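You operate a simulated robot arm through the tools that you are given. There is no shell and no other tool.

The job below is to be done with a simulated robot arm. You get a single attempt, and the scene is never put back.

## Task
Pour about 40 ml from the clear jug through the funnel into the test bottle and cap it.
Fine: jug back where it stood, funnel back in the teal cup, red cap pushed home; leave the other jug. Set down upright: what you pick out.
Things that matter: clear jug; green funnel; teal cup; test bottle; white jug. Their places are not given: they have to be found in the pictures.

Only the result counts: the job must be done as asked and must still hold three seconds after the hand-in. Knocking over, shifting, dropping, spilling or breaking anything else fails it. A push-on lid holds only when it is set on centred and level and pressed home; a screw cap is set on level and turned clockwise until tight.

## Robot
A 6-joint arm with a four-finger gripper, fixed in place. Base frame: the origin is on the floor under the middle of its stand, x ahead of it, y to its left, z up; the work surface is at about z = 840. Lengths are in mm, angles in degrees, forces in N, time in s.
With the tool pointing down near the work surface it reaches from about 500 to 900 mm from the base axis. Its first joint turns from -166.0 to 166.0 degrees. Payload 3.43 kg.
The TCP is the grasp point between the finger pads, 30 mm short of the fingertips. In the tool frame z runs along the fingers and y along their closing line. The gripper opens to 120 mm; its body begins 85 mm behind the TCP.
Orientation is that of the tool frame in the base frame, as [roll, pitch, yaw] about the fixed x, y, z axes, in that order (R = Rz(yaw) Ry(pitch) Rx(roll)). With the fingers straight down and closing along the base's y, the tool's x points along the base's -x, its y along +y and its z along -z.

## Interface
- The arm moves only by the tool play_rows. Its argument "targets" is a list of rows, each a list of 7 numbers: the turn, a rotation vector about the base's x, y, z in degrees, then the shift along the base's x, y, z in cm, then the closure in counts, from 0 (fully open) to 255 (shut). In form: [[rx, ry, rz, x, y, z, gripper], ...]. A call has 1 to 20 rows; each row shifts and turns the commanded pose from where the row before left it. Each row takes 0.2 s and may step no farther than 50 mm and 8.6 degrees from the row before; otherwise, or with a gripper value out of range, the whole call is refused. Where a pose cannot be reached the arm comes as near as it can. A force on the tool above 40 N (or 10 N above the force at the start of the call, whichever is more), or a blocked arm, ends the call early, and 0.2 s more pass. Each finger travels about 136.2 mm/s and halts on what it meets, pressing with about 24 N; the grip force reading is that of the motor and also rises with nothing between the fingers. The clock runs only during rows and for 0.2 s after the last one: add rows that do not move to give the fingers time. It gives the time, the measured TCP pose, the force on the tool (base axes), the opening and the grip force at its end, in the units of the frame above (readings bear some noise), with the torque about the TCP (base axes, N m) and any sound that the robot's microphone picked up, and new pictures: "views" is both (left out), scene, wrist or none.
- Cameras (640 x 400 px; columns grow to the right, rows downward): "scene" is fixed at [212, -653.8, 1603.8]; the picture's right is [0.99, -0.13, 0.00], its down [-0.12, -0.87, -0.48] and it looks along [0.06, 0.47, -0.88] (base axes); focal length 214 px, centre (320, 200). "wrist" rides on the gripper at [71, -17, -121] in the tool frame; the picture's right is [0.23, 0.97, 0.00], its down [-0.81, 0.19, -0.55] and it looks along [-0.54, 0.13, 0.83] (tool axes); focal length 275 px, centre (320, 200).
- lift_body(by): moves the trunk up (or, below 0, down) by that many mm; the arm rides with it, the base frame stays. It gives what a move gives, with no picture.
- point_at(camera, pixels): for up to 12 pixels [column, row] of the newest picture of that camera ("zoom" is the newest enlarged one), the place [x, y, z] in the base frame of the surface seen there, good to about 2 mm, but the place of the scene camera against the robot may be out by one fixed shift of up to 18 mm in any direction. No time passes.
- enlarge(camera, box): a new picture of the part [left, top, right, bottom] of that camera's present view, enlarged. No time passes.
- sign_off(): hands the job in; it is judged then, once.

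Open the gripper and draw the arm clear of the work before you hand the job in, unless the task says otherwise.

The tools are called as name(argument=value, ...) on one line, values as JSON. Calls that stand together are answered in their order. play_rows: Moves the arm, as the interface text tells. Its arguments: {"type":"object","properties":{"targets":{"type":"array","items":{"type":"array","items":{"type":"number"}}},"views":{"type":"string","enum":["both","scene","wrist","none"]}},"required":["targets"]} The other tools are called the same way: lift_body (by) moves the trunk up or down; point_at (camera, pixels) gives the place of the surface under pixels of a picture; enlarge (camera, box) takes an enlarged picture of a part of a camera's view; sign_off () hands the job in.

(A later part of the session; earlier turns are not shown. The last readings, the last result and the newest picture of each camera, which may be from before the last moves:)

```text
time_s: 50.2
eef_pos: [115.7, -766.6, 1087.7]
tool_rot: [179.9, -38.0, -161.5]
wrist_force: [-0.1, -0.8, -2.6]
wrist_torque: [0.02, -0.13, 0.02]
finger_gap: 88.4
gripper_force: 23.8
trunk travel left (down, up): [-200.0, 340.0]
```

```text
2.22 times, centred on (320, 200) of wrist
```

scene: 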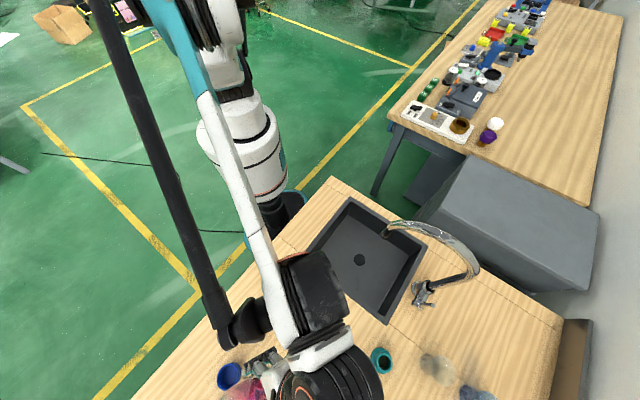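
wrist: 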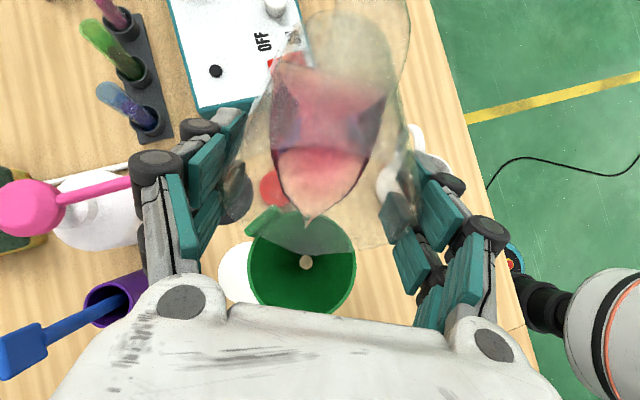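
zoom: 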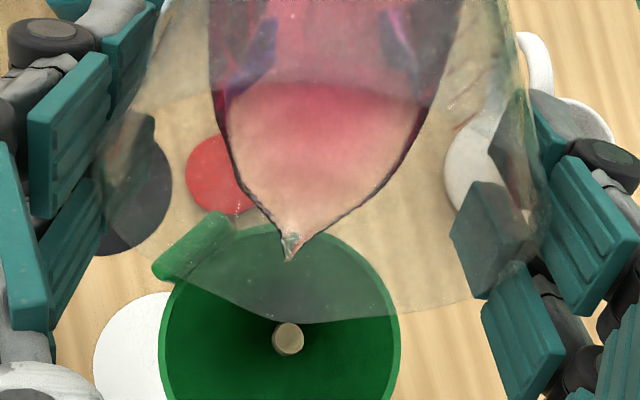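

The tip is in the spout channel at zoom (292,258), near the lip. I tilt another 1° and hold, listening for flow.

play_rows(targets=[[-0.317, 0.948, 0, 0.065, 0.022, 0.066, 110], [0, 0, 0, 0, 0, 0, 110], [0, 0, 0, 0, 0, 0, 110], [0, 0, 0, 0, 0, 0, 110]], views="wrist")

enlarge(camera="wrist", box=[220, 110, 420, 290])

```text
time_s: 51.2
eef_pos: [116.8, -767.1, 1087.9]
tool_rot: [179.9, -39.0, -161.5]
wrist_force: [-0.2, -0.9, -2.6]
wrist_torque: [0.0, -0.12, -0.04]
finger_gap: 88.5
gripper_force: 24.3
trunk travel left (down, up): [-200.0, 340.0]
```

wrist: 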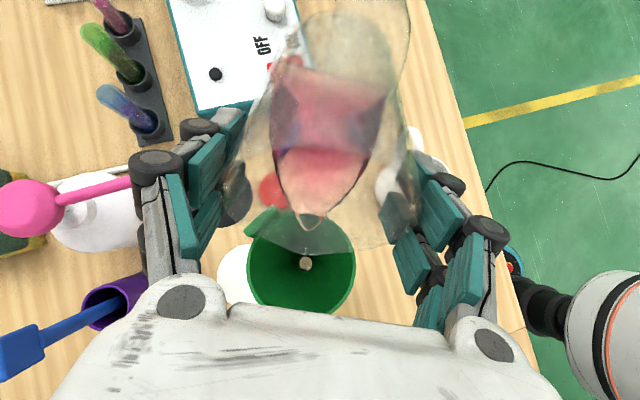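

```text
2.22 times, centred on (320, 200) of wrist
```

zoom: 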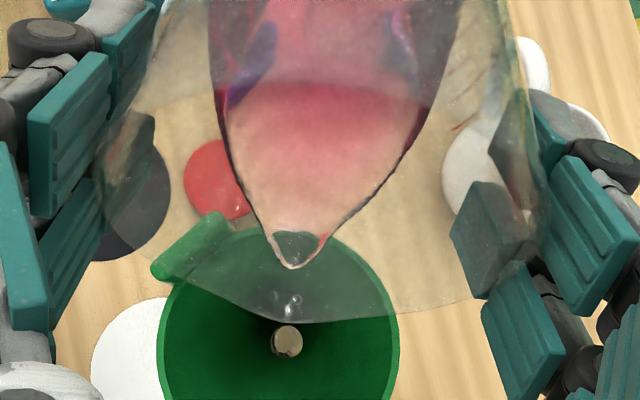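

Droplets appear at the lip (zoom 293,300) — the pour is starting. I tilt 1° more and hold a bit longer.

play_rows(targets=[[-0.317, 0.948, 0, 0.065, 0.022, 0.066, 110], [0, 0, 0, 0, 0, 0, 110], [0, 0, 0, 0, 0, 0, 110], [0, 0, 0, 0, 0, 0, 110], [0, 0, 0, 0, 0, 0, 110]], views="wrist")

enlarge(camera="wrist", box=[220, 110, 420, 290])

```text
time_s: 52.4
eef_pos: [117.7, -765.9, 1089.0]
tool_rot: [179.8, -40.0, -161.5]
wrist_force: [0.6, 0.4, -2.1]
wrist_torque: [0.06, -0.08, 0.01]
finger_gap: 89.0
gripper_force: 23.8
trunk travel left (down, up): [-200.0, 340.0]
```

wrist: 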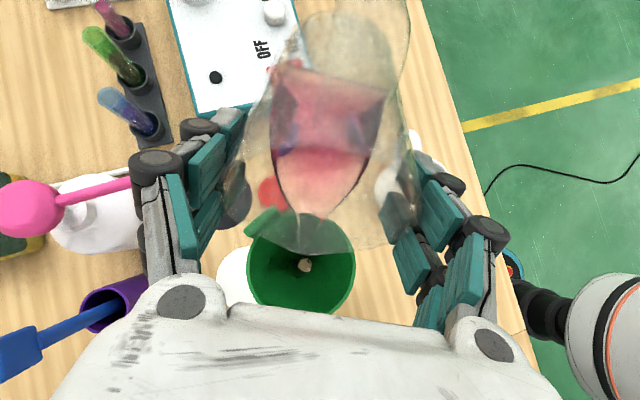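

```text
2.22 times, centred on (320, 200) of wrist
```

zoom: 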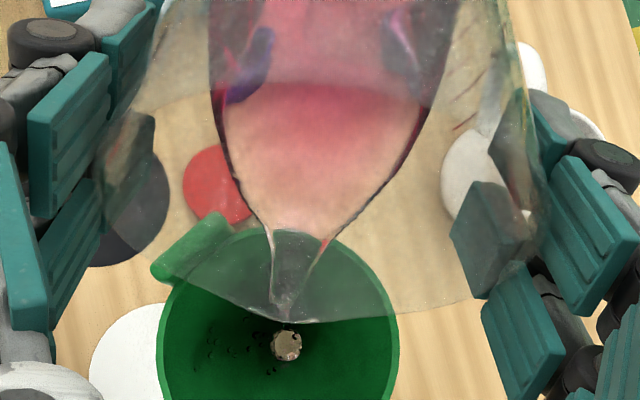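

The stream runs off the lip (zoom 285,318) into the funnel near the hole. I continue tilting slowly by 1.5° and hold.

play_rows(targets=[[-0.238, 0.711, 0, 0.049, 0.016, 0.049, 110], [0, 0, 0, 0, 0, 0, 110], [0, 0, 0, 0, 0, 0, 110], [-0.238, 0.711, 0, 0.05, 0.017, 0.048, 110], [0, 0, 0, 0, 0, 0, 110], [0, 0, 0, 0, 0, 0, 110], [0, 0, 0, 0, 0, 0, 110], [0, 0, 0, 0, 0, 0, 110]], views="wrist")

enlarge(camera="wrist", box=[220, 110, 420, 290])

```text
time_s: 54.2
eef_pos: [119.1, -765.9, 1090.1]
tool_rot: [179.8, -41.5, -161.5]
wrist_force: [-0.5, -0.1, -2.0]
wrist_torque: [0.05, -0.11, -0.01]
finger_gap: 88.5
gripper_force: 23.8
trunk travel left (down, up): [-200.0, 340.0]
```

wrist: 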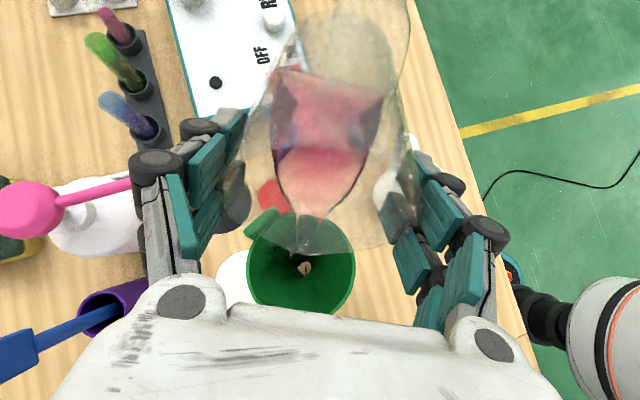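

```text
2.22 times, centred on (320, 200) of wrist
```

zoom: 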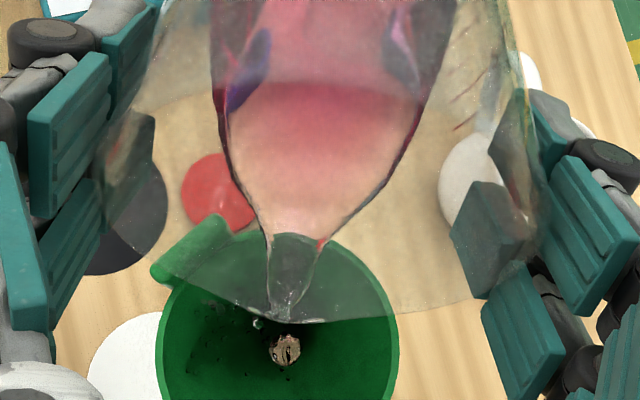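

Flow continues into the funnel. I tilt by another 1.5° in two steps and hold.

play_rows(targets=[[-0.238, 0.711, 0, 0.05, 0.017, 0.048, 110], [0, 0, 0, 0, 0, 0, 110], [0, 0, 0, 0, 0, 0, 110], [-0.238, 0.711, 0, 0.05, 0.017, 0.048, 110], [0, 0, 0, 0, 0, 0, 110], [0, 0, 0, 0, 0, 0, 110], [0, 0, 0, 0, 0, 0, 110], [0, 0, 0, 0, 0, 0, 110], [0, 0, 0, 0, 0, 0, 110]], views="wrist")

enlarge(camera="wrist", box=[220, 110, 420, 290])

```text
time_s: 56.2
eef_pos: [120.1, -764.0, 1090.3]
tool_rot: [179.9, -43.0, -161.4]
wrist_force: [0.7, -0.2, -2.1]
wrist_torque: [0.07, -0.14, -0.02]
finger_gap: 88.9
gripper_force: 23.8
trunk travel left (down, up): [-200.0, 340.0]
```

wrist: 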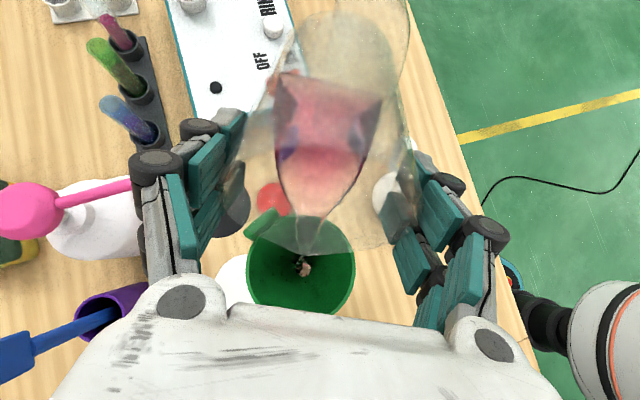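

```text
2.22 times, centred on (320, 200) of wrist
```

zoom: 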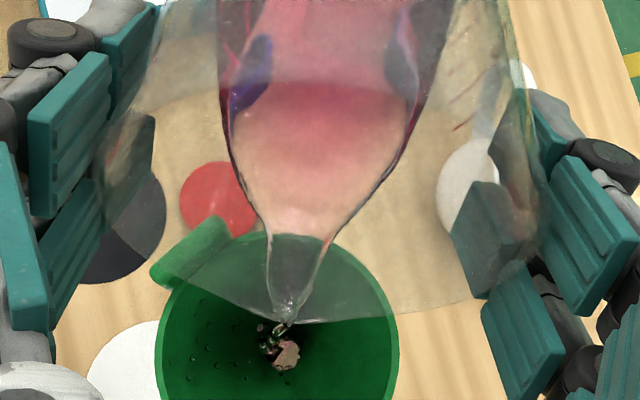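

At 68° the flow is dripping right by the funnel's hole. I hold briefly, then untilt about the lip (keeping it over the funnel) while raising, to measure the level in the upright jug.

play_rows(targets=[[0, 0, 0, 0, 0, 0, 110], [0, 0, 0, 0, 0, 0, 110], [0, 0, 0, 0, 0, 0, 110], [0, 0, 0, 0, 0, 0, 110], [0, 0, 0, 0, 0, 0, 110], [1.27, -3.79, 0, -0.25, -0.084, -0.277, 110], [1.27, -3.79, 0, -0.25, -0.084, -0.277, 110], [1.27, -3.79, 0, -0.25, -0.084, -0.277, 110], [0, 0, 0, 0, 0, 0, 110], [0, 0, 0, 0, 0, 0, 110], [0, 0, 0, 0, 0, 0, 110]], views="wrist")

enlarge(camera="wrist", box=[220, 110, 420, 290])

```text
time_s: 58.6
eef_pos: [112.3, -766.7, 1081.8]
tool_rot: [179.8, -31.0, -161.6]
wrist_force: [0.8, 0.5, -1.8]
wrist_torque: [0.03, -0.08, -0.03]
finger_gap: 88.6
gripper_force: 23.8
trunk travel left (down, up): [-200.0, 340.0]
```

wrist: 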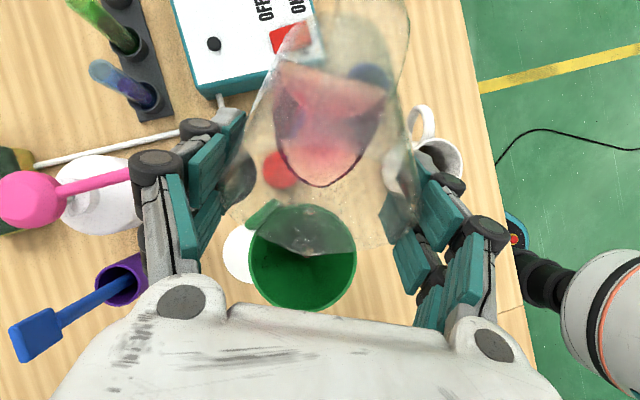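

```text
2.22 times, centred on (320, 200) of wrist
```

zoom: 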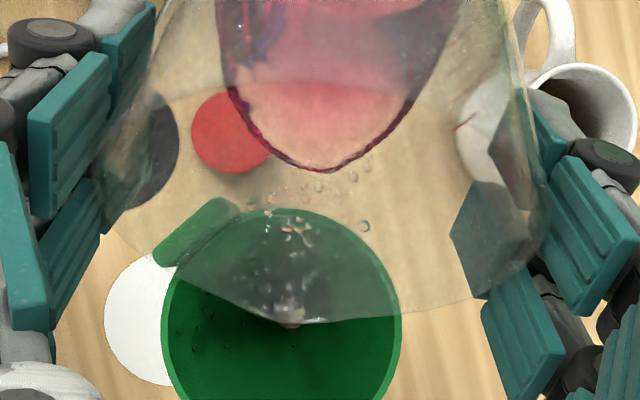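

Flow has stopped; only residual droplets remain on the inner wall. I continue untilting to upright while raising, keeping the lip over the funnel.

play_rows(targets=[[1.27, -3.79, 0, -0.175, -0.059, 0.665, 110], [1.27, -3.79, 0, -0.175, -0.059, 0.665, 110], [1.27, -3.79, 0, -0.175, -0.059, 0.665, 110], [1.27, -3.79, 0, -0.175, -0.059, 0.665, 110], [1.585, -4.74, 0, -0.09, -0.03, 0.735, 110], [1.585, -4.74, 0, -0.09, -0.03, 0.735, 110], [1.585, -4.74, 0, -0.09, -0.03, 0.735, 110], [1.585, -4.74, 0, -0.09, -0.03, 0.735, 110], [1.585, -4.74, 0, 0.068, 0.023, 0.23, 110], [1.585, -4.74, 0, 0.068, 0.023, 0.23, 110], [1.585, -4.74, 0, 0.068, 0.023, 0.23, 110], [1.585, -4.74, 0, 0.068, 0.023, 0.23, 110], [0, 0, 0, 0, 0, 0, 110], [0, 0, 0, 0, 0, 0, 110], [0, 0, 0, 0, 0, 0, 110]], views="both")

enlarge(camera="scene", box=[210, 310, 350, 400])

```text
time_s: 61.8
eef_pos: [104.3, -769.8, 1147.1]
tool_rot: [180.0, 24.9, -161.5]
wrist_force: [0.4, 0.4, -2.5]
wrist_torque: [0.01, -0.04, 0.01]
finger_gap: 88.8
gripper_force: 24.3
trunk travel left (down, up): [-200.0, 340.0]
```

scene: 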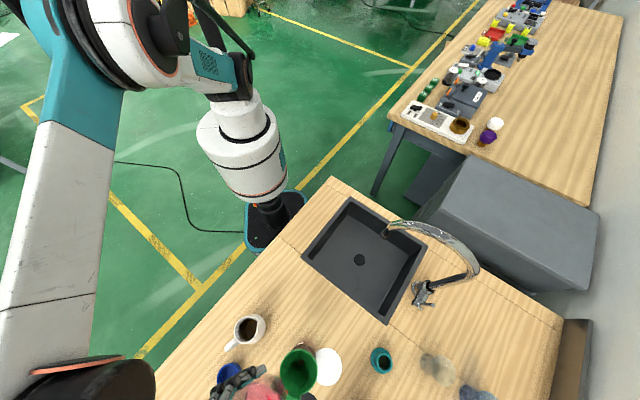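
wrist: 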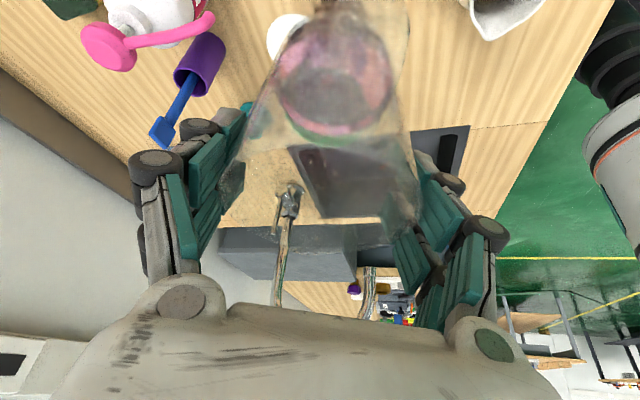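

```text
4.44 times, centred on (280, 355) of scene
```

zoom: 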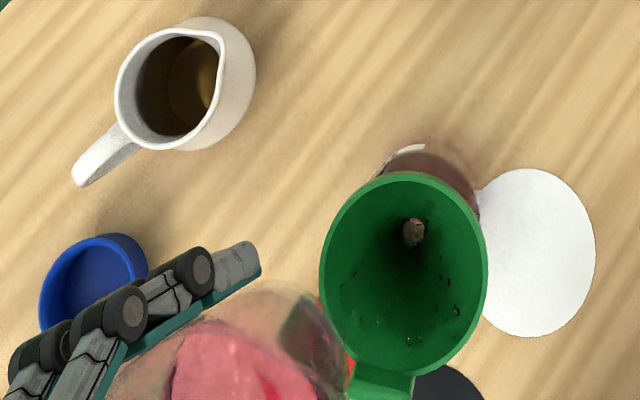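

The bottle now shows reddish liquid and the funnel is unmoved. I measure the liquid surface in the upright jug from the scene view.

point_at(camera="zoom", pixels=[[230, 360], [250, 370], [200, 370], [270, 385], [220, 385], [240, 390], [210, 350], [190, 390], [415, 232], [420, 165], [440, 175], [400, 170]])

point_at(camera="wrist", pixels=[[320, 60], [340, 60], [330, 90], [350, 90], [310, 90], [330, 115], [360, 60], [300, 60]])

enlarge(camera="wrist", box=[240, 0, 440, 160])

```text
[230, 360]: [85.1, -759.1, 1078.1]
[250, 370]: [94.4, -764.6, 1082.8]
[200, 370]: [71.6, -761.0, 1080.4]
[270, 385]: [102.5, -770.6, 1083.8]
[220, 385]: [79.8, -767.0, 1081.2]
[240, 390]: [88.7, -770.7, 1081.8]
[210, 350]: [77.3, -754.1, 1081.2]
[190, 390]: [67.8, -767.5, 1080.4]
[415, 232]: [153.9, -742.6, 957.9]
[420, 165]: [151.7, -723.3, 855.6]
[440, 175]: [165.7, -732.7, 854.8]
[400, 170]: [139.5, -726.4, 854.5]
```

```text
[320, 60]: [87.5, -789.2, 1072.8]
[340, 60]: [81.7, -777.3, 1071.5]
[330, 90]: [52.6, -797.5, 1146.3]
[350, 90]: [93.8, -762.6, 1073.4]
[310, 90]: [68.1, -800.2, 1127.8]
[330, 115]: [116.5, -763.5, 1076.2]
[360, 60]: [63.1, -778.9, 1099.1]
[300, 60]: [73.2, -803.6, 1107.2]
```

```text
2.50 times, centred on (340, 80) of wrist
```

zoom: 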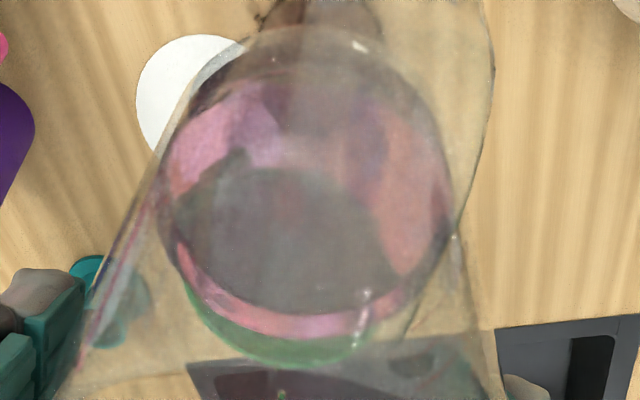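

Jug surface is now ≈74.5 mm below the TCP versus ≈69 mm before (drop ~5.5 mm → ~25 ml). I sample more points on both jug and bottle to refine.

enlarge(camera="scene", box=[285, 325, 330, 365])

point_at(camera="zoom", pixels=[[250, 150], [270, 160], [290, 145], [310, 150], [330, 160], [350, 165], [370, 180], [390, 200], [300, 165], [280, 140], [320, 140], [410, 230]])

point_at(camera="scene", pixels=[[258, 390], [262, 392], [266, 394], [254, 392], [258, 396], [262, 398], [268, 398], [252, 396], [256, 388], [264, 390], [270, 396], [260, 386]])

```text
10.00 times, centred on (308, 345) of scene
```

zoom: 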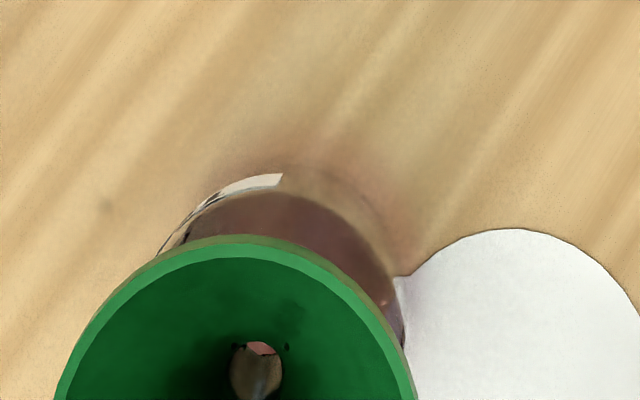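

```text
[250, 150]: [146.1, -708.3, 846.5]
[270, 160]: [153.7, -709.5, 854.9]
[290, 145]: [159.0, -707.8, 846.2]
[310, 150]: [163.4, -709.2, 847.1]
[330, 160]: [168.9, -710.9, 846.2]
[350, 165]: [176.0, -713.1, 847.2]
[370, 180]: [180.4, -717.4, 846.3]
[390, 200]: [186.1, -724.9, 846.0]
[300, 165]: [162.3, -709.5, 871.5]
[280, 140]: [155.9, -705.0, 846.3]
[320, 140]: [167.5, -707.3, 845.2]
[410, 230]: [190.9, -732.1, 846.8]
```

```text
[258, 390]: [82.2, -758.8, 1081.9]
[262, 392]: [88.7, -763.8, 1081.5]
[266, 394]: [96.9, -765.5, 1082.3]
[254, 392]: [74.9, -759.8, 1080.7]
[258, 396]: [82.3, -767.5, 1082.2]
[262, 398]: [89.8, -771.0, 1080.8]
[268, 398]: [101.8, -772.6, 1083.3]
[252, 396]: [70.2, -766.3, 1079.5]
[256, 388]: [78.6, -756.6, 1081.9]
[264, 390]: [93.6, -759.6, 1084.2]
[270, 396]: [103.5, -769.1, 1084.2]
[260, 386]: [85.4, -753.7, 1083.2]
```

I sampled mostly table there (raw z≈846.5); the bottle's liquid is at zoom (190–400, 200–320). I resample inside that region.

point_at(camera="zoom", pixels=[[215, 215], [240, 205], [260, 215], [280, 205], [300, 215], [320, 225], [340, 235], [350, 260], [370, 260], [380, 290], [300, 230], [230, 225]])

play_rows(targets=[[0, 0, 0, 0, 0, 0, 110], [0, 0, 0, 0, 0, 0, 110], [0, 0, 0, 0, 0, 0, 110], [0, 0, 0, 0, 0, 0, 110], [0, 0, 0, 0, 0, 0, 110]], views="scene")

point_at(camera="scene", pixels=[[258, 390], [262, 392], [266, 394], [254, 392], [258, 396], [262, 398], [268, 398], [252, 396], [256, 388], [264, 390], [270, 396], [260, 386]])

```text
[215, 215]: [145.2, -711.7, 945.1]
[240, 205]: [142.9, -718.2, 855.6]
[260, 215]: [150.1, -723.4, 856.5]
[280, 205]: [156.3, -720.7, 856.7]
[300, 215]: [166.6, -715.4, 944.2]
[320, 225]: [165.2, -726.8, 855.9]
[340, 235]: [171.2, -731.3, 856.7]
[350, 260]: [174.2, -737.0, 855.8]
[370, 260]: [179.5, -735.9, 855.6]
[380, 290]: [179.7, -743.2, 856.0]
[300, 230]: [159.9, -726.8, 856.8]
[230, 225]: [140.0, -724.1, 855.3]
```

```text
time_s: 63.0
eef_pos: [105.7, -769.9, 1148.0]
tool_rot: [-179.9, 24.9, -161.4]
wrist_force: [0.3, -0.5, -1.8]
wrist_torque: [-0.02, -0.05, 0.02]
finger_gap: 88.8
gripper_force: 23.4
trunk travel left (down, up): [-200.0, 340.0]
```

scene: 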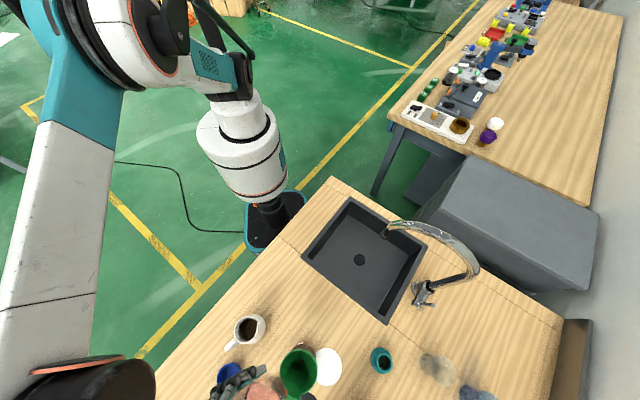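

```text
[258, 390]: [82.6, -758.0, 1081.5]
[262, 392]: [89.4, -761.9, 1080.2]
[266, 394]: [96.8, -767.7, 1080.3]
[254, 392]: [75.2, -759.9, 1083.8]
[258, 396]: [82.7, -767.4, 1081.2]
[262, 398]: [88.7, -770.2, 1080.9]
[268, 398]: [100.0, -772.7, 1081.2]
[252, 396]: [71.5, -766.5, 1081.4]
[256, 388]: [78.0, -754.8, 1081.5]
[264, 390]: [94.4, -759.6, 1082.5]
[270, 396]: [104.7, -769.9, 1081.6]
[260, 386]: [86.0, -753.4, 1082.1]
```

The bottle liquid is ~9.5 mm above the table and the jug dropped ~5.5 mm, so about 25 ml is poured. I need ~15 ml more, i.e. tilt to ≈70.8°; I reverse the path back to the pouring pose.

play_rows(targets=[[-1.585, 4.74, 0, -0.068, -0.023, -0.23, 110], [-1.585, 4.74, 0, -0.068, -0.023, -0.23, 110], [-1.585, 4.74, 0, -0.068, -0.023, -0.23, 110], [-1.585, 4.74, 0, -0.068, -0.023, -0.23, 110], [-1.585, 4.74, 0, 0.09, 0.03, -0.735, 110], [-1.585, 4.74, 0, 0.09, 0.03, -0.735, 110], [-1.585, 4.74, 0, 0.09, 0.03, -0.735, 110], [-1.585, 4.74, 0, 0.09, 0.03, -0.735, 110], [-1.27, 3.79, 0, 0.175, 0.059, -0.665, 110], [-1.27, 3.79, 0, 0.175, 0.059, -0.665, 110], [-1.27, 3.79, 0, 0.175, 0.059, -0.665, 110], [-1.27, 3.79, 0, 0.175, 0.059, -0.665, 110], [0, 0, 0, 0, 0, 0, 110], [-0.635, 1.895, 0, 0.125, 0.042, 0.139, 110], [-0.635, 1.895, 0, 0.125, 0.042, 0.139, 110], [-0.635, 1.895, 0, 0.125, 0.042, 0.139, 110], [-0.635, 1.895, 0, 0.125, 0.042, 0.139, 110], [0, 0, 0, 0, 0, 0, 110], [0, 0, 0, 0, 0, 0, 110]], views="wrist")

enlarge(camera="wrist", box=[220, 110, 420, 290])

```text
time_s: 67.0
eef_pos: [118.4, -765.0, 1088.1]
tool_rot: [179.9, -39.0, -161.6]
wrist_force: [-0.4, -0.3, -1.9]
wrist_torque: [0.03, -0.11, 0.03]
finger_gap: 88.5
gripper_force: 24.0
trunk travel left (down, up): [-200.0, 340.0]
```

wrist: 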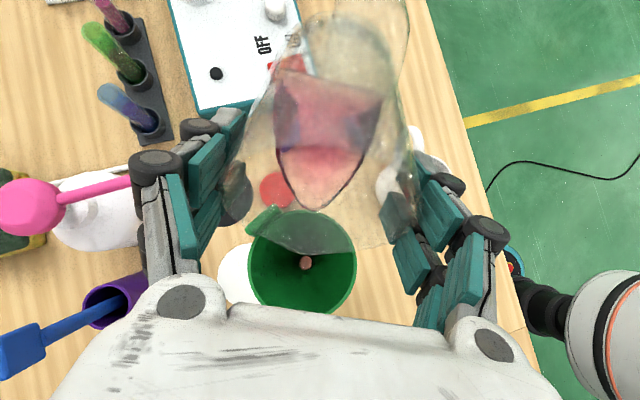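

```text
2.22 times, centred on (320, 200) of wrist
```

zoom: 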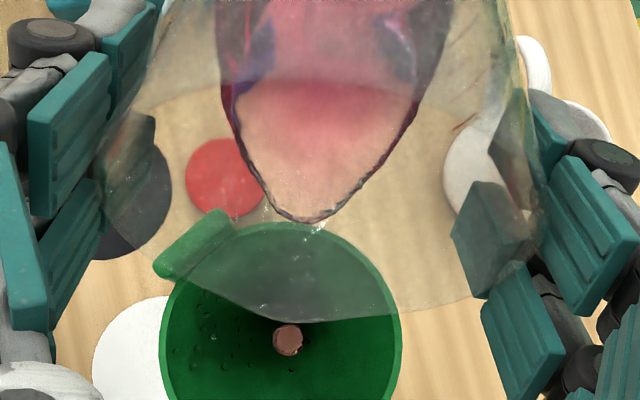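

At 64° the front is at zoom (315,220) — behind where it was in the first pour, as expected. I tilt on to 69° with holds.

play_rows(targets=[[-0.635, 1.895, 0, 0.13, 0.043, 0.13, 110], [0, 0, 0, 0, 0, 0, 110], [-0.317, 0.948, 0, 0.066, 0.022, 0.065, 110], [0, 0, 0, 0, 0, 0, 110], [0, 0, 0, 0, 0, 0, 110], [-0.317, 0.948, 0, 0.067, 0.022, 0.064, 110], [0, 0, 0, 0, 0, 0, 110], [0, 0, 0, 0, 0, 0, 110], [-0.317, 0.948, 0, 0.067, 0.022, 0.064, 110], [0, 0, 0, 0, 0, 0, 110], [0, 0, 0, 0, 0, 0, 110], [0, 0, 0, 0, 0, 0, 110]], views="wrist")

enlarge(camera="wrist", box=[220, 110, 420, 290])

```text
time_s: 69.6
eef_pos: [122.1, -764.6, 1091.6]
tool_rot: [180.0, -44.0, -161.4]
wrist_force: [-0.3, -0.2, -2.7]
wrist_torque: [0.02, -0.05, 0.01]
finger_gap: 88.7
gripper_force: 24.4
trunk travel left (down, up): [-200.0, 340.0]
```

wrist: 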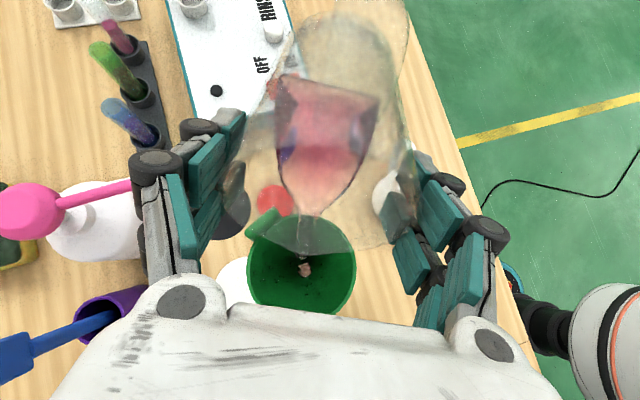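

```text
2.22 times, centred on (320, 200) of wrist
```

zoom: 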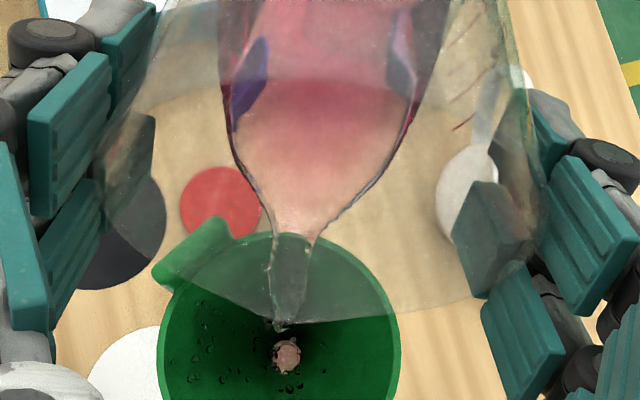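

Flow resumed at 69° and lands in the funnel. I tilt to 70° and then 70.8° with holds.

play_rows(targets=[[0, 0, 0, 0, 0, 0, 110], [-0.317, 0.948, 0, 0.068, 0.023, 0.062, 110], [0, 0, 0, 0, 0, 0, 110], [0, 0, 0, 0, 0, 0, 110], [0, 0, 0, 0, 0, 0, 110], [-0.254, 0.758, 0, 0.055, 0.018, 0.05, 110], [0, 0, 0, 0, 0, 0, 110], [0, 0, 0, 0, 0, 0, 110], [0, 0, 0, 0, 0, 0, 110], [0, 0, 0, 0, 0, 0, 110], [0, 0, 0, 0, 0, 0, 110]], views="wrist")

enlarge(camera="wrist", box=[220, 110, 420, 290])

```text
time_s: 72.0
eef_pos: [123.1, -765.2, 1093.0]
tool_rot: [-179.9, -45.8, -161.4]
wrist_force: [0.1, -0.3, -1.1]
wrist_torque: [0.04, -0.07, 0.01]
finger_gap: 88.8
gripper_force: 23.9
trunk travel left (down, up): [-200.0, 340.0]
```

wrist: 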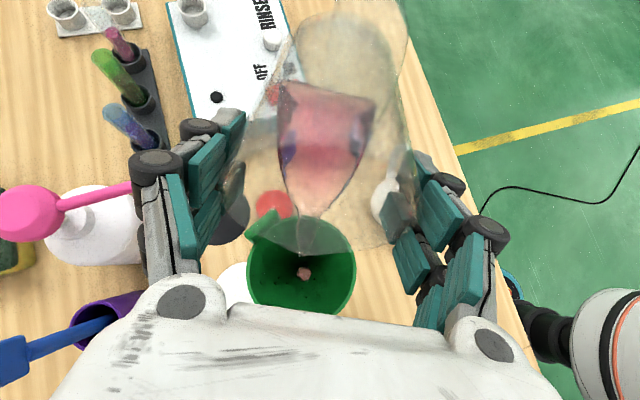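

```text
2.22 times, centred on (320, 200) of wrist
```

zoom: 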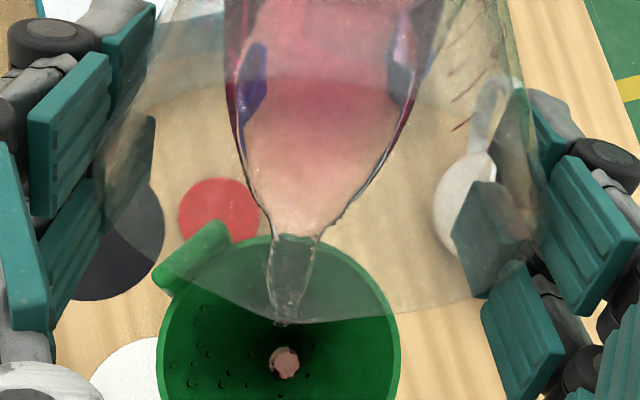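

The stream is thinning at 70.8°. I hold another second, then untilt about the lip to 56°, wait, and go upright while rising to measure.

play_rows(targets=[[0, 0, 0, 0, 0, 0, 110], [0, 0, 0, 0, 0, 0, 110], [0, 0, 0, 0, 0, 0, 110], [0, 0, 0, 0, 0, 0, 110], [1.174, -3.507, 0, -0.248, -0.083, -0.24, 110], [1.174, -3.507, 0, -0.248, -0.083, -0.24, 110], [1.174, -3.507, 0, -0.235, -0.079, -0.26, 110], [1.174, -3.507, 0, -0.23, -0.077, -0.27, 110], [0, 0, 0, 0, 0, 0, 110], [0, 0, 0, 0, 0, 0, 110], [0, 0, 0, 0, 0, 0, 110], [0, 0, 0, 0, 0, 0, 110]], views="none")

play_rows(targets=[[1.27, -3.79, 0, -0.175, -0.059, 0.665, 110], [1.27, -3.79, 0, -0.175, -0.059, 0.665, 110], [1.27, -3.79, 0, -0.175, -0.059, 0.665, 110], [1.27, -3.79, 0, -0.175, -0.059, 0.665, 110], [1.585, -4.74, 0, -0.09, -0.03, 0.735, 110], [1.585, -4.74, 0, -0.09, -0.03, 0.735, 110], [1.585, -4.74, 0, -0.09, -0.03, 0.735, 110], [1.585, -4.74, 0, -0.09, -0.03, 0.735, 110], [1.585, -4.74, 0, 0.068, 0.023, 0.23, 110], [1.585, -4.74, 0, 0.068, 0.023, 0.23, 110], [1.585, -4.74, 0, 0.068, 0.023, 0.23, 110], [1.585, -4.74, 0, 0.068, 0.023, 0.23, 110], [0, 0, 0, 0, 0, 0, 110], [0, 0, 0, 0, 0, 0, 110], [0, 0, 0, 0, 0, 0, 110], [0, 0, 0, 0, 0, 0, 110], [0, 0, 0, 0, 0, 0, 110], [0, 0, 0, 0, 0, 0, 110]], views="both")

point_at(camera="scene", pixels=[[258, 390], [262, 392], [266, 394], [254, 392], [258, 396], [262, 398], [268, 398], [252, 396], [256, 388], [264, 390], [270, 396], [260, 386]])

enlarge(camera="scene", box=[285, 325, 330, 365])

point_at(camera="zoom", pixels=[[240, 205], [260, 215], [280, 205], [320, 225], [340, 235], [350, 260], [370, 260], [380, 290], [300, 230], [230, 225], [450, 150], [150, 150]])

```text
time_s: 74.6
eef_pos: [111.8, -769.1, 1081.0]
tool_rot: [-180.0, -31.0, -161.5]
wrist_force: [0.3, 0.4, -2.5]
wrist_torque: [0.06, -0.08, 0.0]
finger_gap: 88.9
gripper_force: 24.4
trunk travel left (down, up): [-200.0, 340.0]
```

```text
time_s: 78.4
eef_pos: [103.4, -771.0, 1148.1]
tool_rot: [179.9, 25.0, -161.5]
wrist_force: [0.9, 0.2, -2.0]
wrist_torque: [-0.01, -0.05, 0.0]
finger_gap: 89.0
gripper_force: 24.2
trunk travel left (down, up): [-200.0, 340.0]
```

scene: 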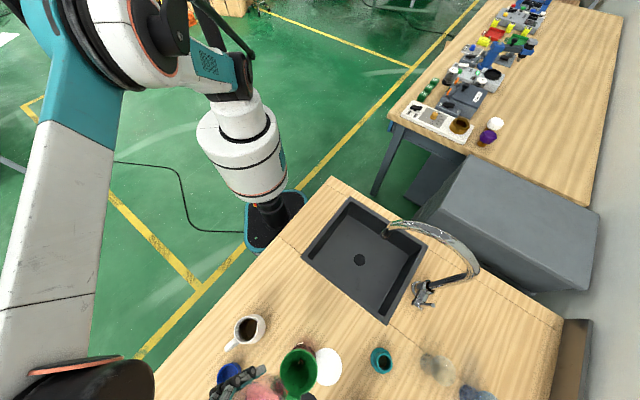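
wrist: 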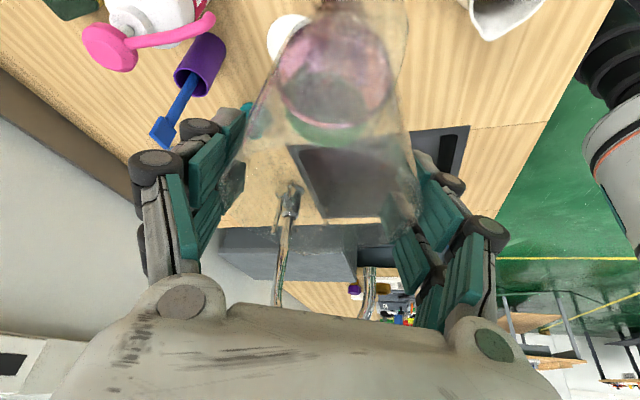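

```text
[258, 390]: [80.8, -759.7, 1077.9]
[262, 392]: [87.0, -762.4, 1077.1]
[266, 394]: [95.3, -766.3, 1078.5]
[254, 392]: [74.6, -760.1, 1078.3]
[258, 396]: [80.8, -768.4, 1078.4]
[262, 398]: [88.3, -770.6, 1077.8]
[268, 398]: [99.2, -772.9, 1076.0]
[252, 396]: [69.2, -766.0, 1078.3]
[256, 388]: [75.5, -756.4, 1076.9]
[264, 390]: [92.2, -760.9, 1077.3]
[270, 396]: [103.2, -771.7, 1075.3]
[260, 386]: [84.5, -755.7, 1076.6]
```

```text
10.00 times, centred on (308, 345) of scene
```

zoom: 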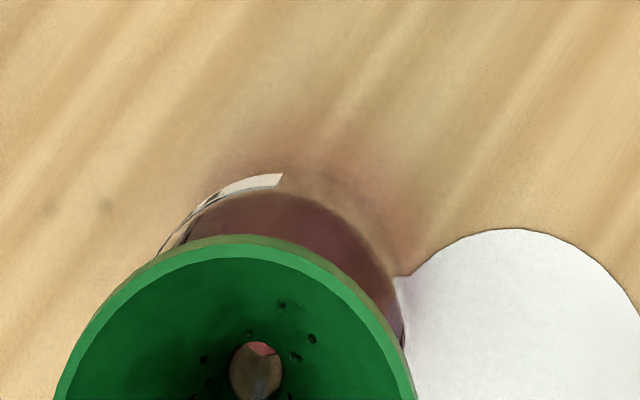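

```text
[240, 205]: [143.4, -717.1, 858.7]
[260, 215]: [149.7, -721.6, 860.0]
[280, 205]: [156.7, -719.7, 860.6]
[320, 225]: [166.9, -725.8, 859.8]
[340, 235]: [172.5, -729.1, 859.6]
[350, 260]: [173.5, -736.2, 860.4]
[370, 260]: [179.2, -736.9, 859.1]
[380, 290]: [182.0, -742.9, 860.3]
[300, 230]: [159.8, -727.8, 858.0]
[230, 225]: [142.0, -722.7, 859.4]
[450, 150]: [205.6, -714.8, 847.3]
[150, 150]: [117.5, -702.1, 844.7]
```

Estimates of the poured volume average about 40 ml (jug drop ~9.6 mm → ~45, bottle rise → ~37, geometry → ~36–38). I stop pouring and carry the jug back over its original place at height.

play_rows(targets=[[0, 0, 0, 0.385, 1.0, 0, 110], [0, 0, 0, 0.846, 2.2, 0, 110], [0, 0, 0, 1.231, 3.2, 0, 110], [0, 0, 0, 1.308, 3.4, 0, 110], [0, 0, 0, 1.308, 3.4, 0, 110], [0, 0, 0, 1.231, 3.2, 0, 110], [0, 0, 0, 0.923, 2.4, 0, 110], [0, 0, 0, 0.615, 1.6, 0, 110], [0, 0, 0, 0.358, 0.935, 0, 110], [0, 0, 0, 0, 0, 0, 110], [0, 0, 0, 0, 0, -2.0, 110], [0, 0, 0, 0, 0, -3.5, 110], [0, 0, 0, 0, 0, -4.0, 110], [0, 0, 0, 0, 0, -4.0, 110], [0, 0, 0, 0, 0, -3.5, 110], [0, 0, 0, 0, 0, -2.0, 110], [0, 0, 0, 0, 0, 0, 110], [0, 0, 0, 0, 0, 0, 110]], views="both")

enlarge(camera="scene", box=[220, 250, 350, 400])

```text
time_s: 82.2
eef_pos: [187.0, -557.4, 956.5]
tool_rot: [-180.0, 24.9, -161.5]
wrist_force: [-0.4, 0.3, -2.4]
wrist_torque: [0.0, 0.03, 0.0]
finger_gap: 88.6
gripper_force: 24.2
trunk travel left (down, up): [-200.0, 340.0]
```

scene: 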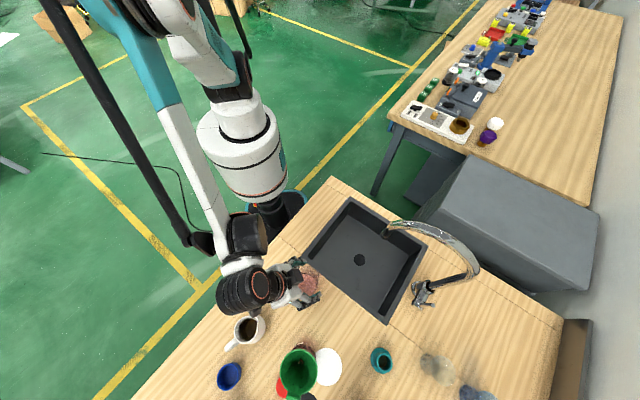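
wrist: 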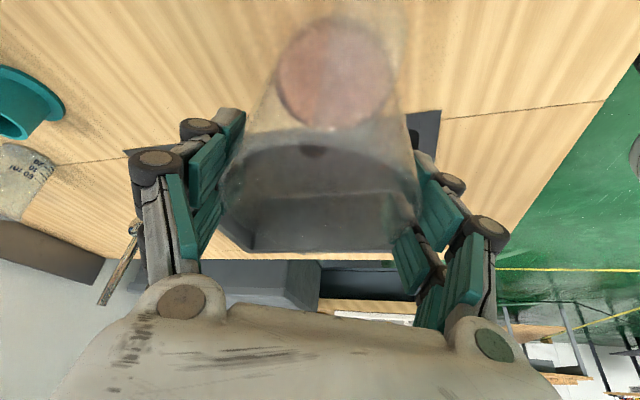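

```text
2.67 times, centred on (285, 325) of scene
```

zoom: 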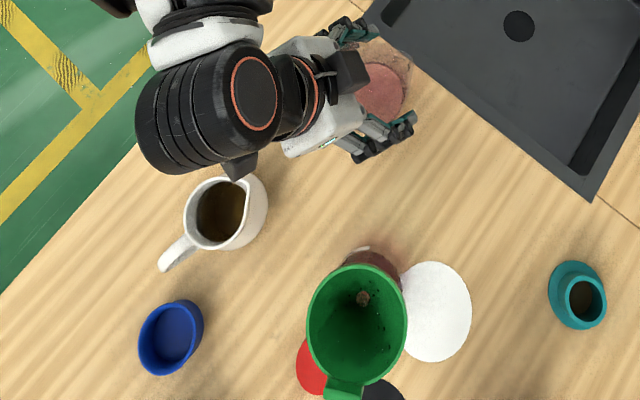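

No drips on the table. The jug is ~25 mm above its rest height; I lower 20 mm, then finish in 1–2 mm steps watching for contact.

play_rows(targets=[[0, 0, 0, 0, 0, -1.0, 110], [0, 0, 0, 0, 0, -0.7, 110], [0, 0, 0, 0, 0, -0.4, 110], [0, 0, 0, 0, 0, 0, 110]], views="none")

play_rows(targets=[[0, 0, 0, 0, 0, -0.2, 110], [0, 0, 0, 0, 0, 0, 110]], views="none")

play_rows(targets=[[0, 0, 0, 0, 0, -0.15, 110], [0, 0, 0, 0, 0, 0, 110]], views="none")

```text
time_s: 83.2
eef_pos: [186.0, -556.6, 936.3]
tool_rot: [180.0, 24.9, -161.5]
wrist_force: [-0.1, 0.8, -2.3]
wrist_torque: [-0.03, -0.01, -0.02]
finger_gap: 88.8
gripper_force: 24.1
trunk travel left (down, up): [-200.0, 340.0]
```

```text
time_s: 83.8
eef_pos: [185.7, -557.8, 934.9]
tool_rot: [-180.0, 24.9, -161.5]
wrist_force: [1.0, -0.6, -1.5]
wrist_torque: [-0.02, -0.03, -0.02]
finger_gap: 88.6
gripper_force: 24.0
trunk travel left (down, up): [-200.0, 340.0]
```

```text
time_s: 84.4
eef_pos: [187.3, -556.9, 933.5]
tool_rot: [-179.9, 25.1, -161.5]
wrist_force: [1.1, 0.6, 14.4]
wrist_torque: [-0.38, 0.31, 0.04]
finger_gap: 89.0
gripper_force: 23.9
trunk travel left (down, up): [-200.0, 340.0]
```

Contact at 14 N: the jug stands on the table. I relieve by 0.8 mm and open slowly.

play_rows(targets=[[0, 0, 0, 0, 0, 0.08, 110], [0, 0, 0, 0, 0, 0, 110]], views="none")

play_rows(targets=[[0, 0, 0, 0, 0, 0, 62], [0, 0, 0, 0, 0, 0, 56], [0, 0, 0, 0, 0, 0, 48], [0, 0, 0, 0, 0, 0, 30], [0, 0, 0, 0, 0, 0, 0], [0, 0, 0, 0, 0, 0, 0]], views="wrist")

```text
time_s: 85.0
eef_pos: [187.0, -557.3, 932.2]
tool_rot: [179.9, 24.9, -161.6]
wrist_force: [0.2, 1.2, 3.1]
wrist_torque: [-0.05, 0.0, 0.01]
finger_gap: 89.0
gripper_force: 23.7
trunk travel left (down, up): [-200.0, 340.0]
```

```text
time_s: 86.4
eef_pos: [185.9, -557.9, 934.1]
tool_rot: [180.0, 24.8, -161.6]
wrist_force: [0.9, -1.0, 0.3]
wrist_torque: [0.02, 0.02, 0.02]
finger_gap: 120.0
gripper_force: 0.0
trunk travel left (down, up): [-200.0, 340.0]
```

wrist: 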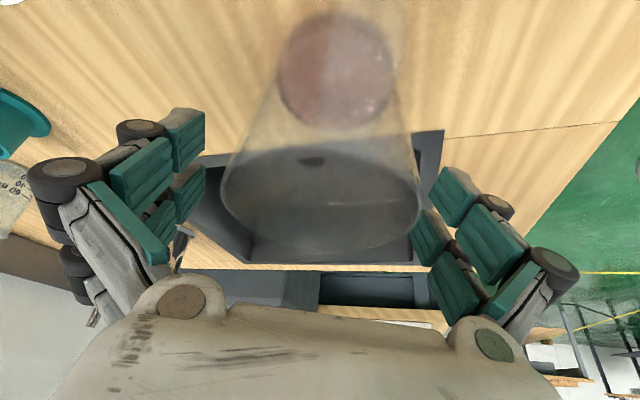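

The jug is released and stands upright. I rise clear of it, straighten the tool, and then turn to yaw 67° while moving back above the funnel.

play_rows(targets=[[0, 0, 0, 0, 0, 3.0, 0], [0, 0, 0, 0, 0, 4.0, 0], [-2.64, 7.9, 0, 0, 0, 3.0, 0], [-2.64, 7.9, 0, 0, 0, 3.0, 0], [-2.64, 7.9, 0, 0, 0, 2.5, 0], [0, 0, 0, 0, 0, 0, 0]], views="both")

play_rows(targets=[[0, 0, -8.22, -0.15, -1.16, 0.31, 0], [0, 0, -8.22, -0.15, -1.16, 0.31, 0], [0, 0, -8.22, -0.15, -1.16, 0.31, 0], [0, 0, -8.22, -0.15, -1.16, 0.31, 0], [0, 0, -8.22, -0.15, -1.16, 0.31, 0], [0, 0, -8.22, -0.15, -1.16, 0.31, 0], [0, 0, -8.22, -0.15, -1.16, 0.31, 0], [0, 0, -8.22, -0.15, -1.16, 0.31, 0], [0, 0, -8.22, -0.15, -1.16, 0.31, 0], [0, 0, -8.22, -0.15, -1.16, 0.31, 0], [0, 0, -8.22, -0.15, -1.16, 0.31, 0], [0, 0, -8.22, -0.15, -1.16, 0.31, 20], [0, 0, -8.22, -0.15, -1.16, 0.31, 30], [0, 0, -8.22, -0.15, -1.16, 0.31, 42], [0, 0, -8.22, -0.15, -1.16, 0.31, 42], [0, 0, -8.22, -0.15, -1.16, 0.31, 42], [0, 0, 0, 0, 0, 0, 42]], views="both")

enlarge(camera="wrist", box=[220, 20, 420, 190])

```text
time_s: 87.8
eef_pos: [186.3, -556.3, 1088.7]
tool_rot: [-180.0, -0.2, -161.5]
wrist_force: [-0.2, -0.3, -0.2]
wrist_torque: [-0.06, 0.03, 0.01]
finger_gap: 119.9
gripper_force: 0.1
trunk travel left (down, up): [-200.0, 340.0]
```

scene: 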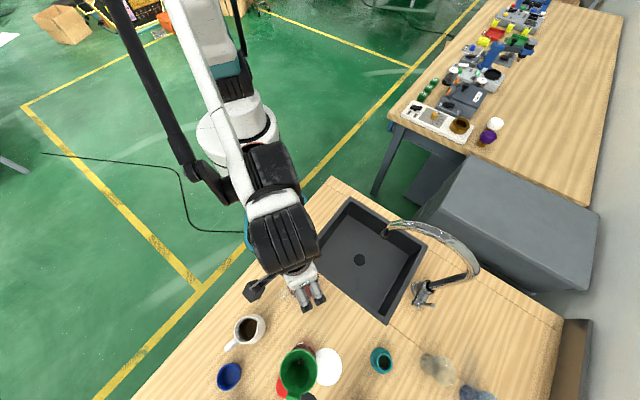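
wrist: 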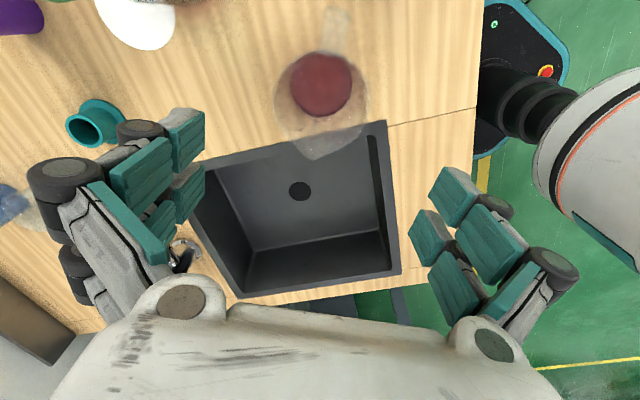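

```text
time_s: 91.4
eef_pos: [163.9, -743.4, 1137.7]
tool_rot: [180.0, 0.0, 66.8]
wrist_force: [-0.8, -0.1, -0.3]
wrist_torque: [0.01, 0.0, 0.0]
finger_gap: 100.0
gripper_force: 0.1
trunk travel left (down, up): [-200.0, 340.0]
```

scene: 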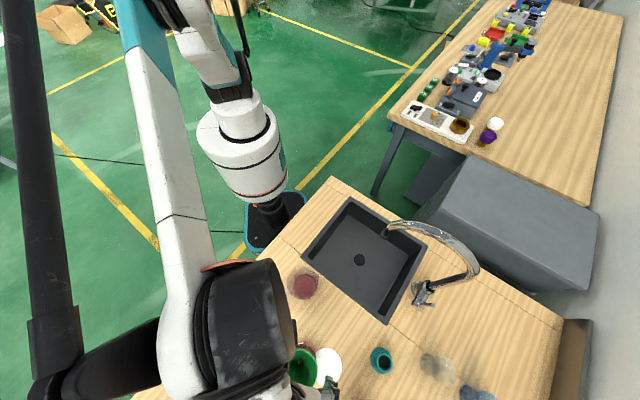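
wrist: 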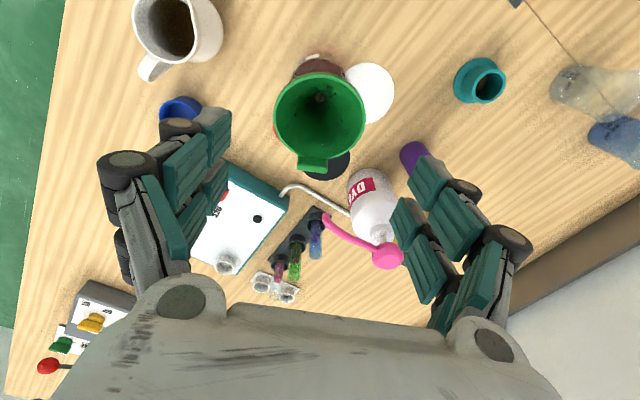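

```text
2.35 times, centred on (320, 105) of wrist
```

zoom: 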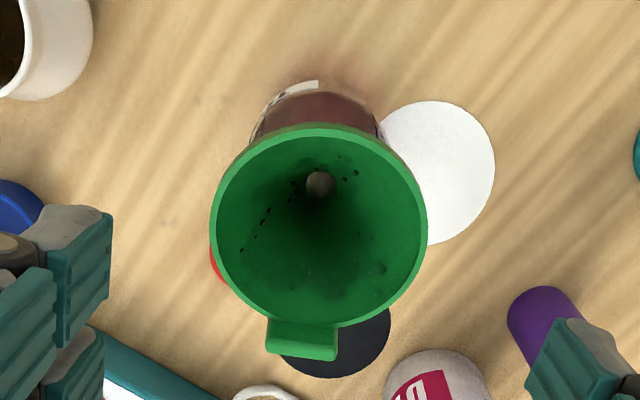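

The funnel is in the same place and lean. I tilt the tool 11° to match the funnel's axis and approach along it to ~20 mm above the grasp height.

play_rows(targets=[[5.06, -2.15, 0, -0.4, -0.82, -1.1, 42], [5.06, -2.15, 0, -0.4, -0.82, -1.1, 42], [0, 0, 0, 0.16, 0.39, -2.16, 42], [0, 0, 0, 0.16, 0.39, -2.16, 42], [0, 0, 0, 0.16, 0.39, -2.16, 42], [0, 0, 0, 0.16, 0.39, -2.16, 42], [0, 0, 0, 0, 0, 0, 42]], views="wrist")

enlarge(camera="wrist", box=[200, 80, 440, 290])

```text
time_s: 93.0
eef_pos: [161.9, -744.9, 1029.9]
tool_rot: [179.9, -11.0, 67.0]
wrist_force: [0.2, 0.6, 0.3]
wrist_torque: [0.0, 0.04, 0.02]
finger_gap: 100.2
gripper_force: 0.0
trunk travel left (down, up): [-200.0, 340.0]
```

wrist: 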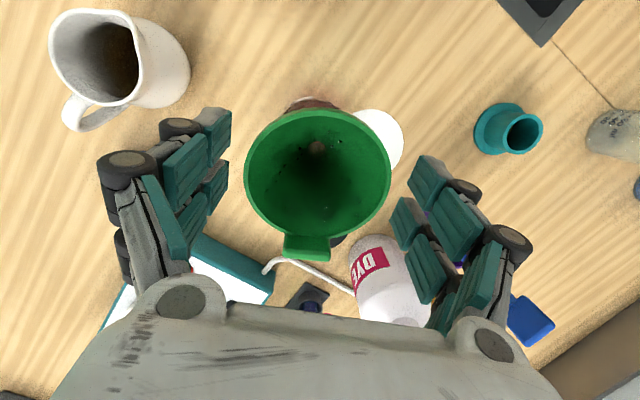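

```text
1.90 times, centred on (320, 185) of wrist
```

zoom: 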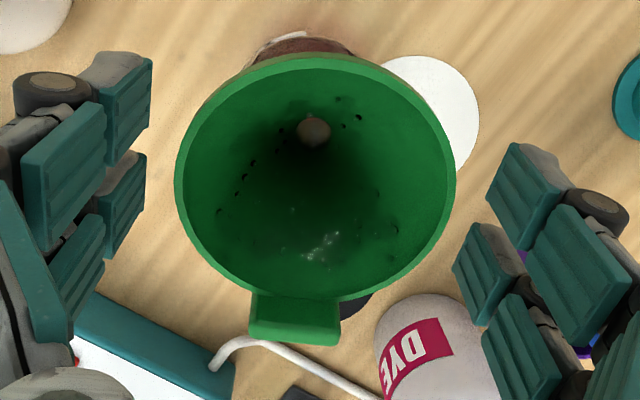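

Laterally centred (edges 245/390 vs expected 246/390), about 3 mm off along the tool x. I correct that, advance ~22 mm along the axis, and close gently.

play_rows(targets=[[0, 0, 0, -0.05, -0.1, -1.1, 42], [0, 0, 0, 0.09, 0.19, -1.12, 42], [0, 0, 0, 0, 0, 0, 60], [0, 0, 0, 0, 0, 0, 70], [0, 0, 0, 0, 0, 0, 78], [0, 0, 0, 0, 0, 0, 84], [0, 0, 0, 0, 0, 0, 120], [0, 0, 0, 0, 0, 0, 120]], views="wrist")

```text
time_s: 94.8
eef_pos: [162.6, -742.7, 1008.0]
tool_rot: [179.9, -11.0, 67.0]
wrist_force: [0.6, 0.0, 2.2]
wrist_torque: [-0.05, -0.05, -0.01]
finger_gap: 77.1
gripper_force: 23.7
trunk travel left (down, up): [-200.0, 340.0]
```

wrist: 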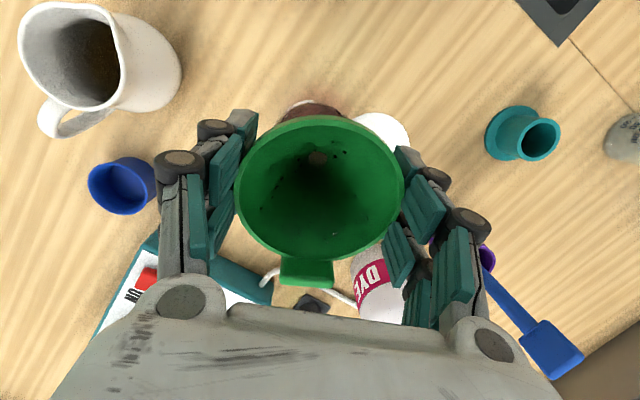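

Grip is firm at 77.1 mm. I straighten the funnel to vertical about the neck while easing it up, then pause with the stem still inside the neck so any drops fall into the bottle.

play_rows(targets=[[0, 0, 0, 0, 0, 0.2, 120], [-3.37, 1.43, 0, 0.07, 0.18, 0.2, 120], [-3.37, 1.43, 0, 0.07, 0.18, 0.2, 120], [-3.38, 1.44, 0, 0.08, 0.17, 0.2, 120], [0, 0, 0, 0, 0, 0.5, 120], [0, 0, 0, 0, 0, 0.5, 120], [0, 0, 0, 0, 0, 0.5, 120], [0, 0, 0, 0, 0, 0, 120], [0, 0, 0, 0, 0, 0, 120], [0, 0, 0, 0, 0, 0, 120], [0, 0, 0, 0, 0, 0, 120], [0, 0, 0, 0, 0, 0, 120]], views="wrist")

```text
time_s: 97.4
eef_pos: [163.7, -737.6, 1029.3]
tool_rot: [-180.0, 0.0, 67.1]
wrist_force: [0.0, -0.1, -0.3]
wrist_torque: [-0.03, 0.0, -0.01]
finger_gap: 77.0
gripper_force: 24.0
trunk travel left (down, up): [-200.0, 340.0]
```

wrist: 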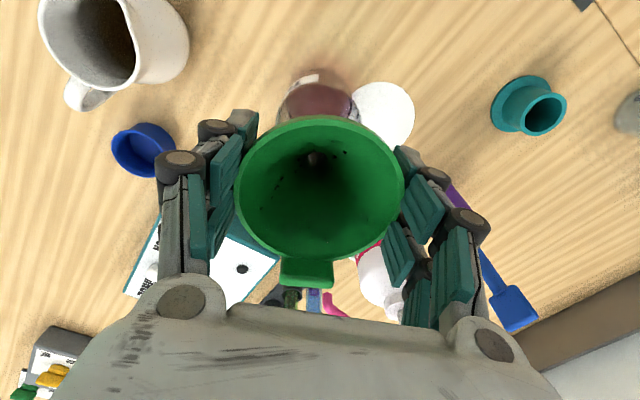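

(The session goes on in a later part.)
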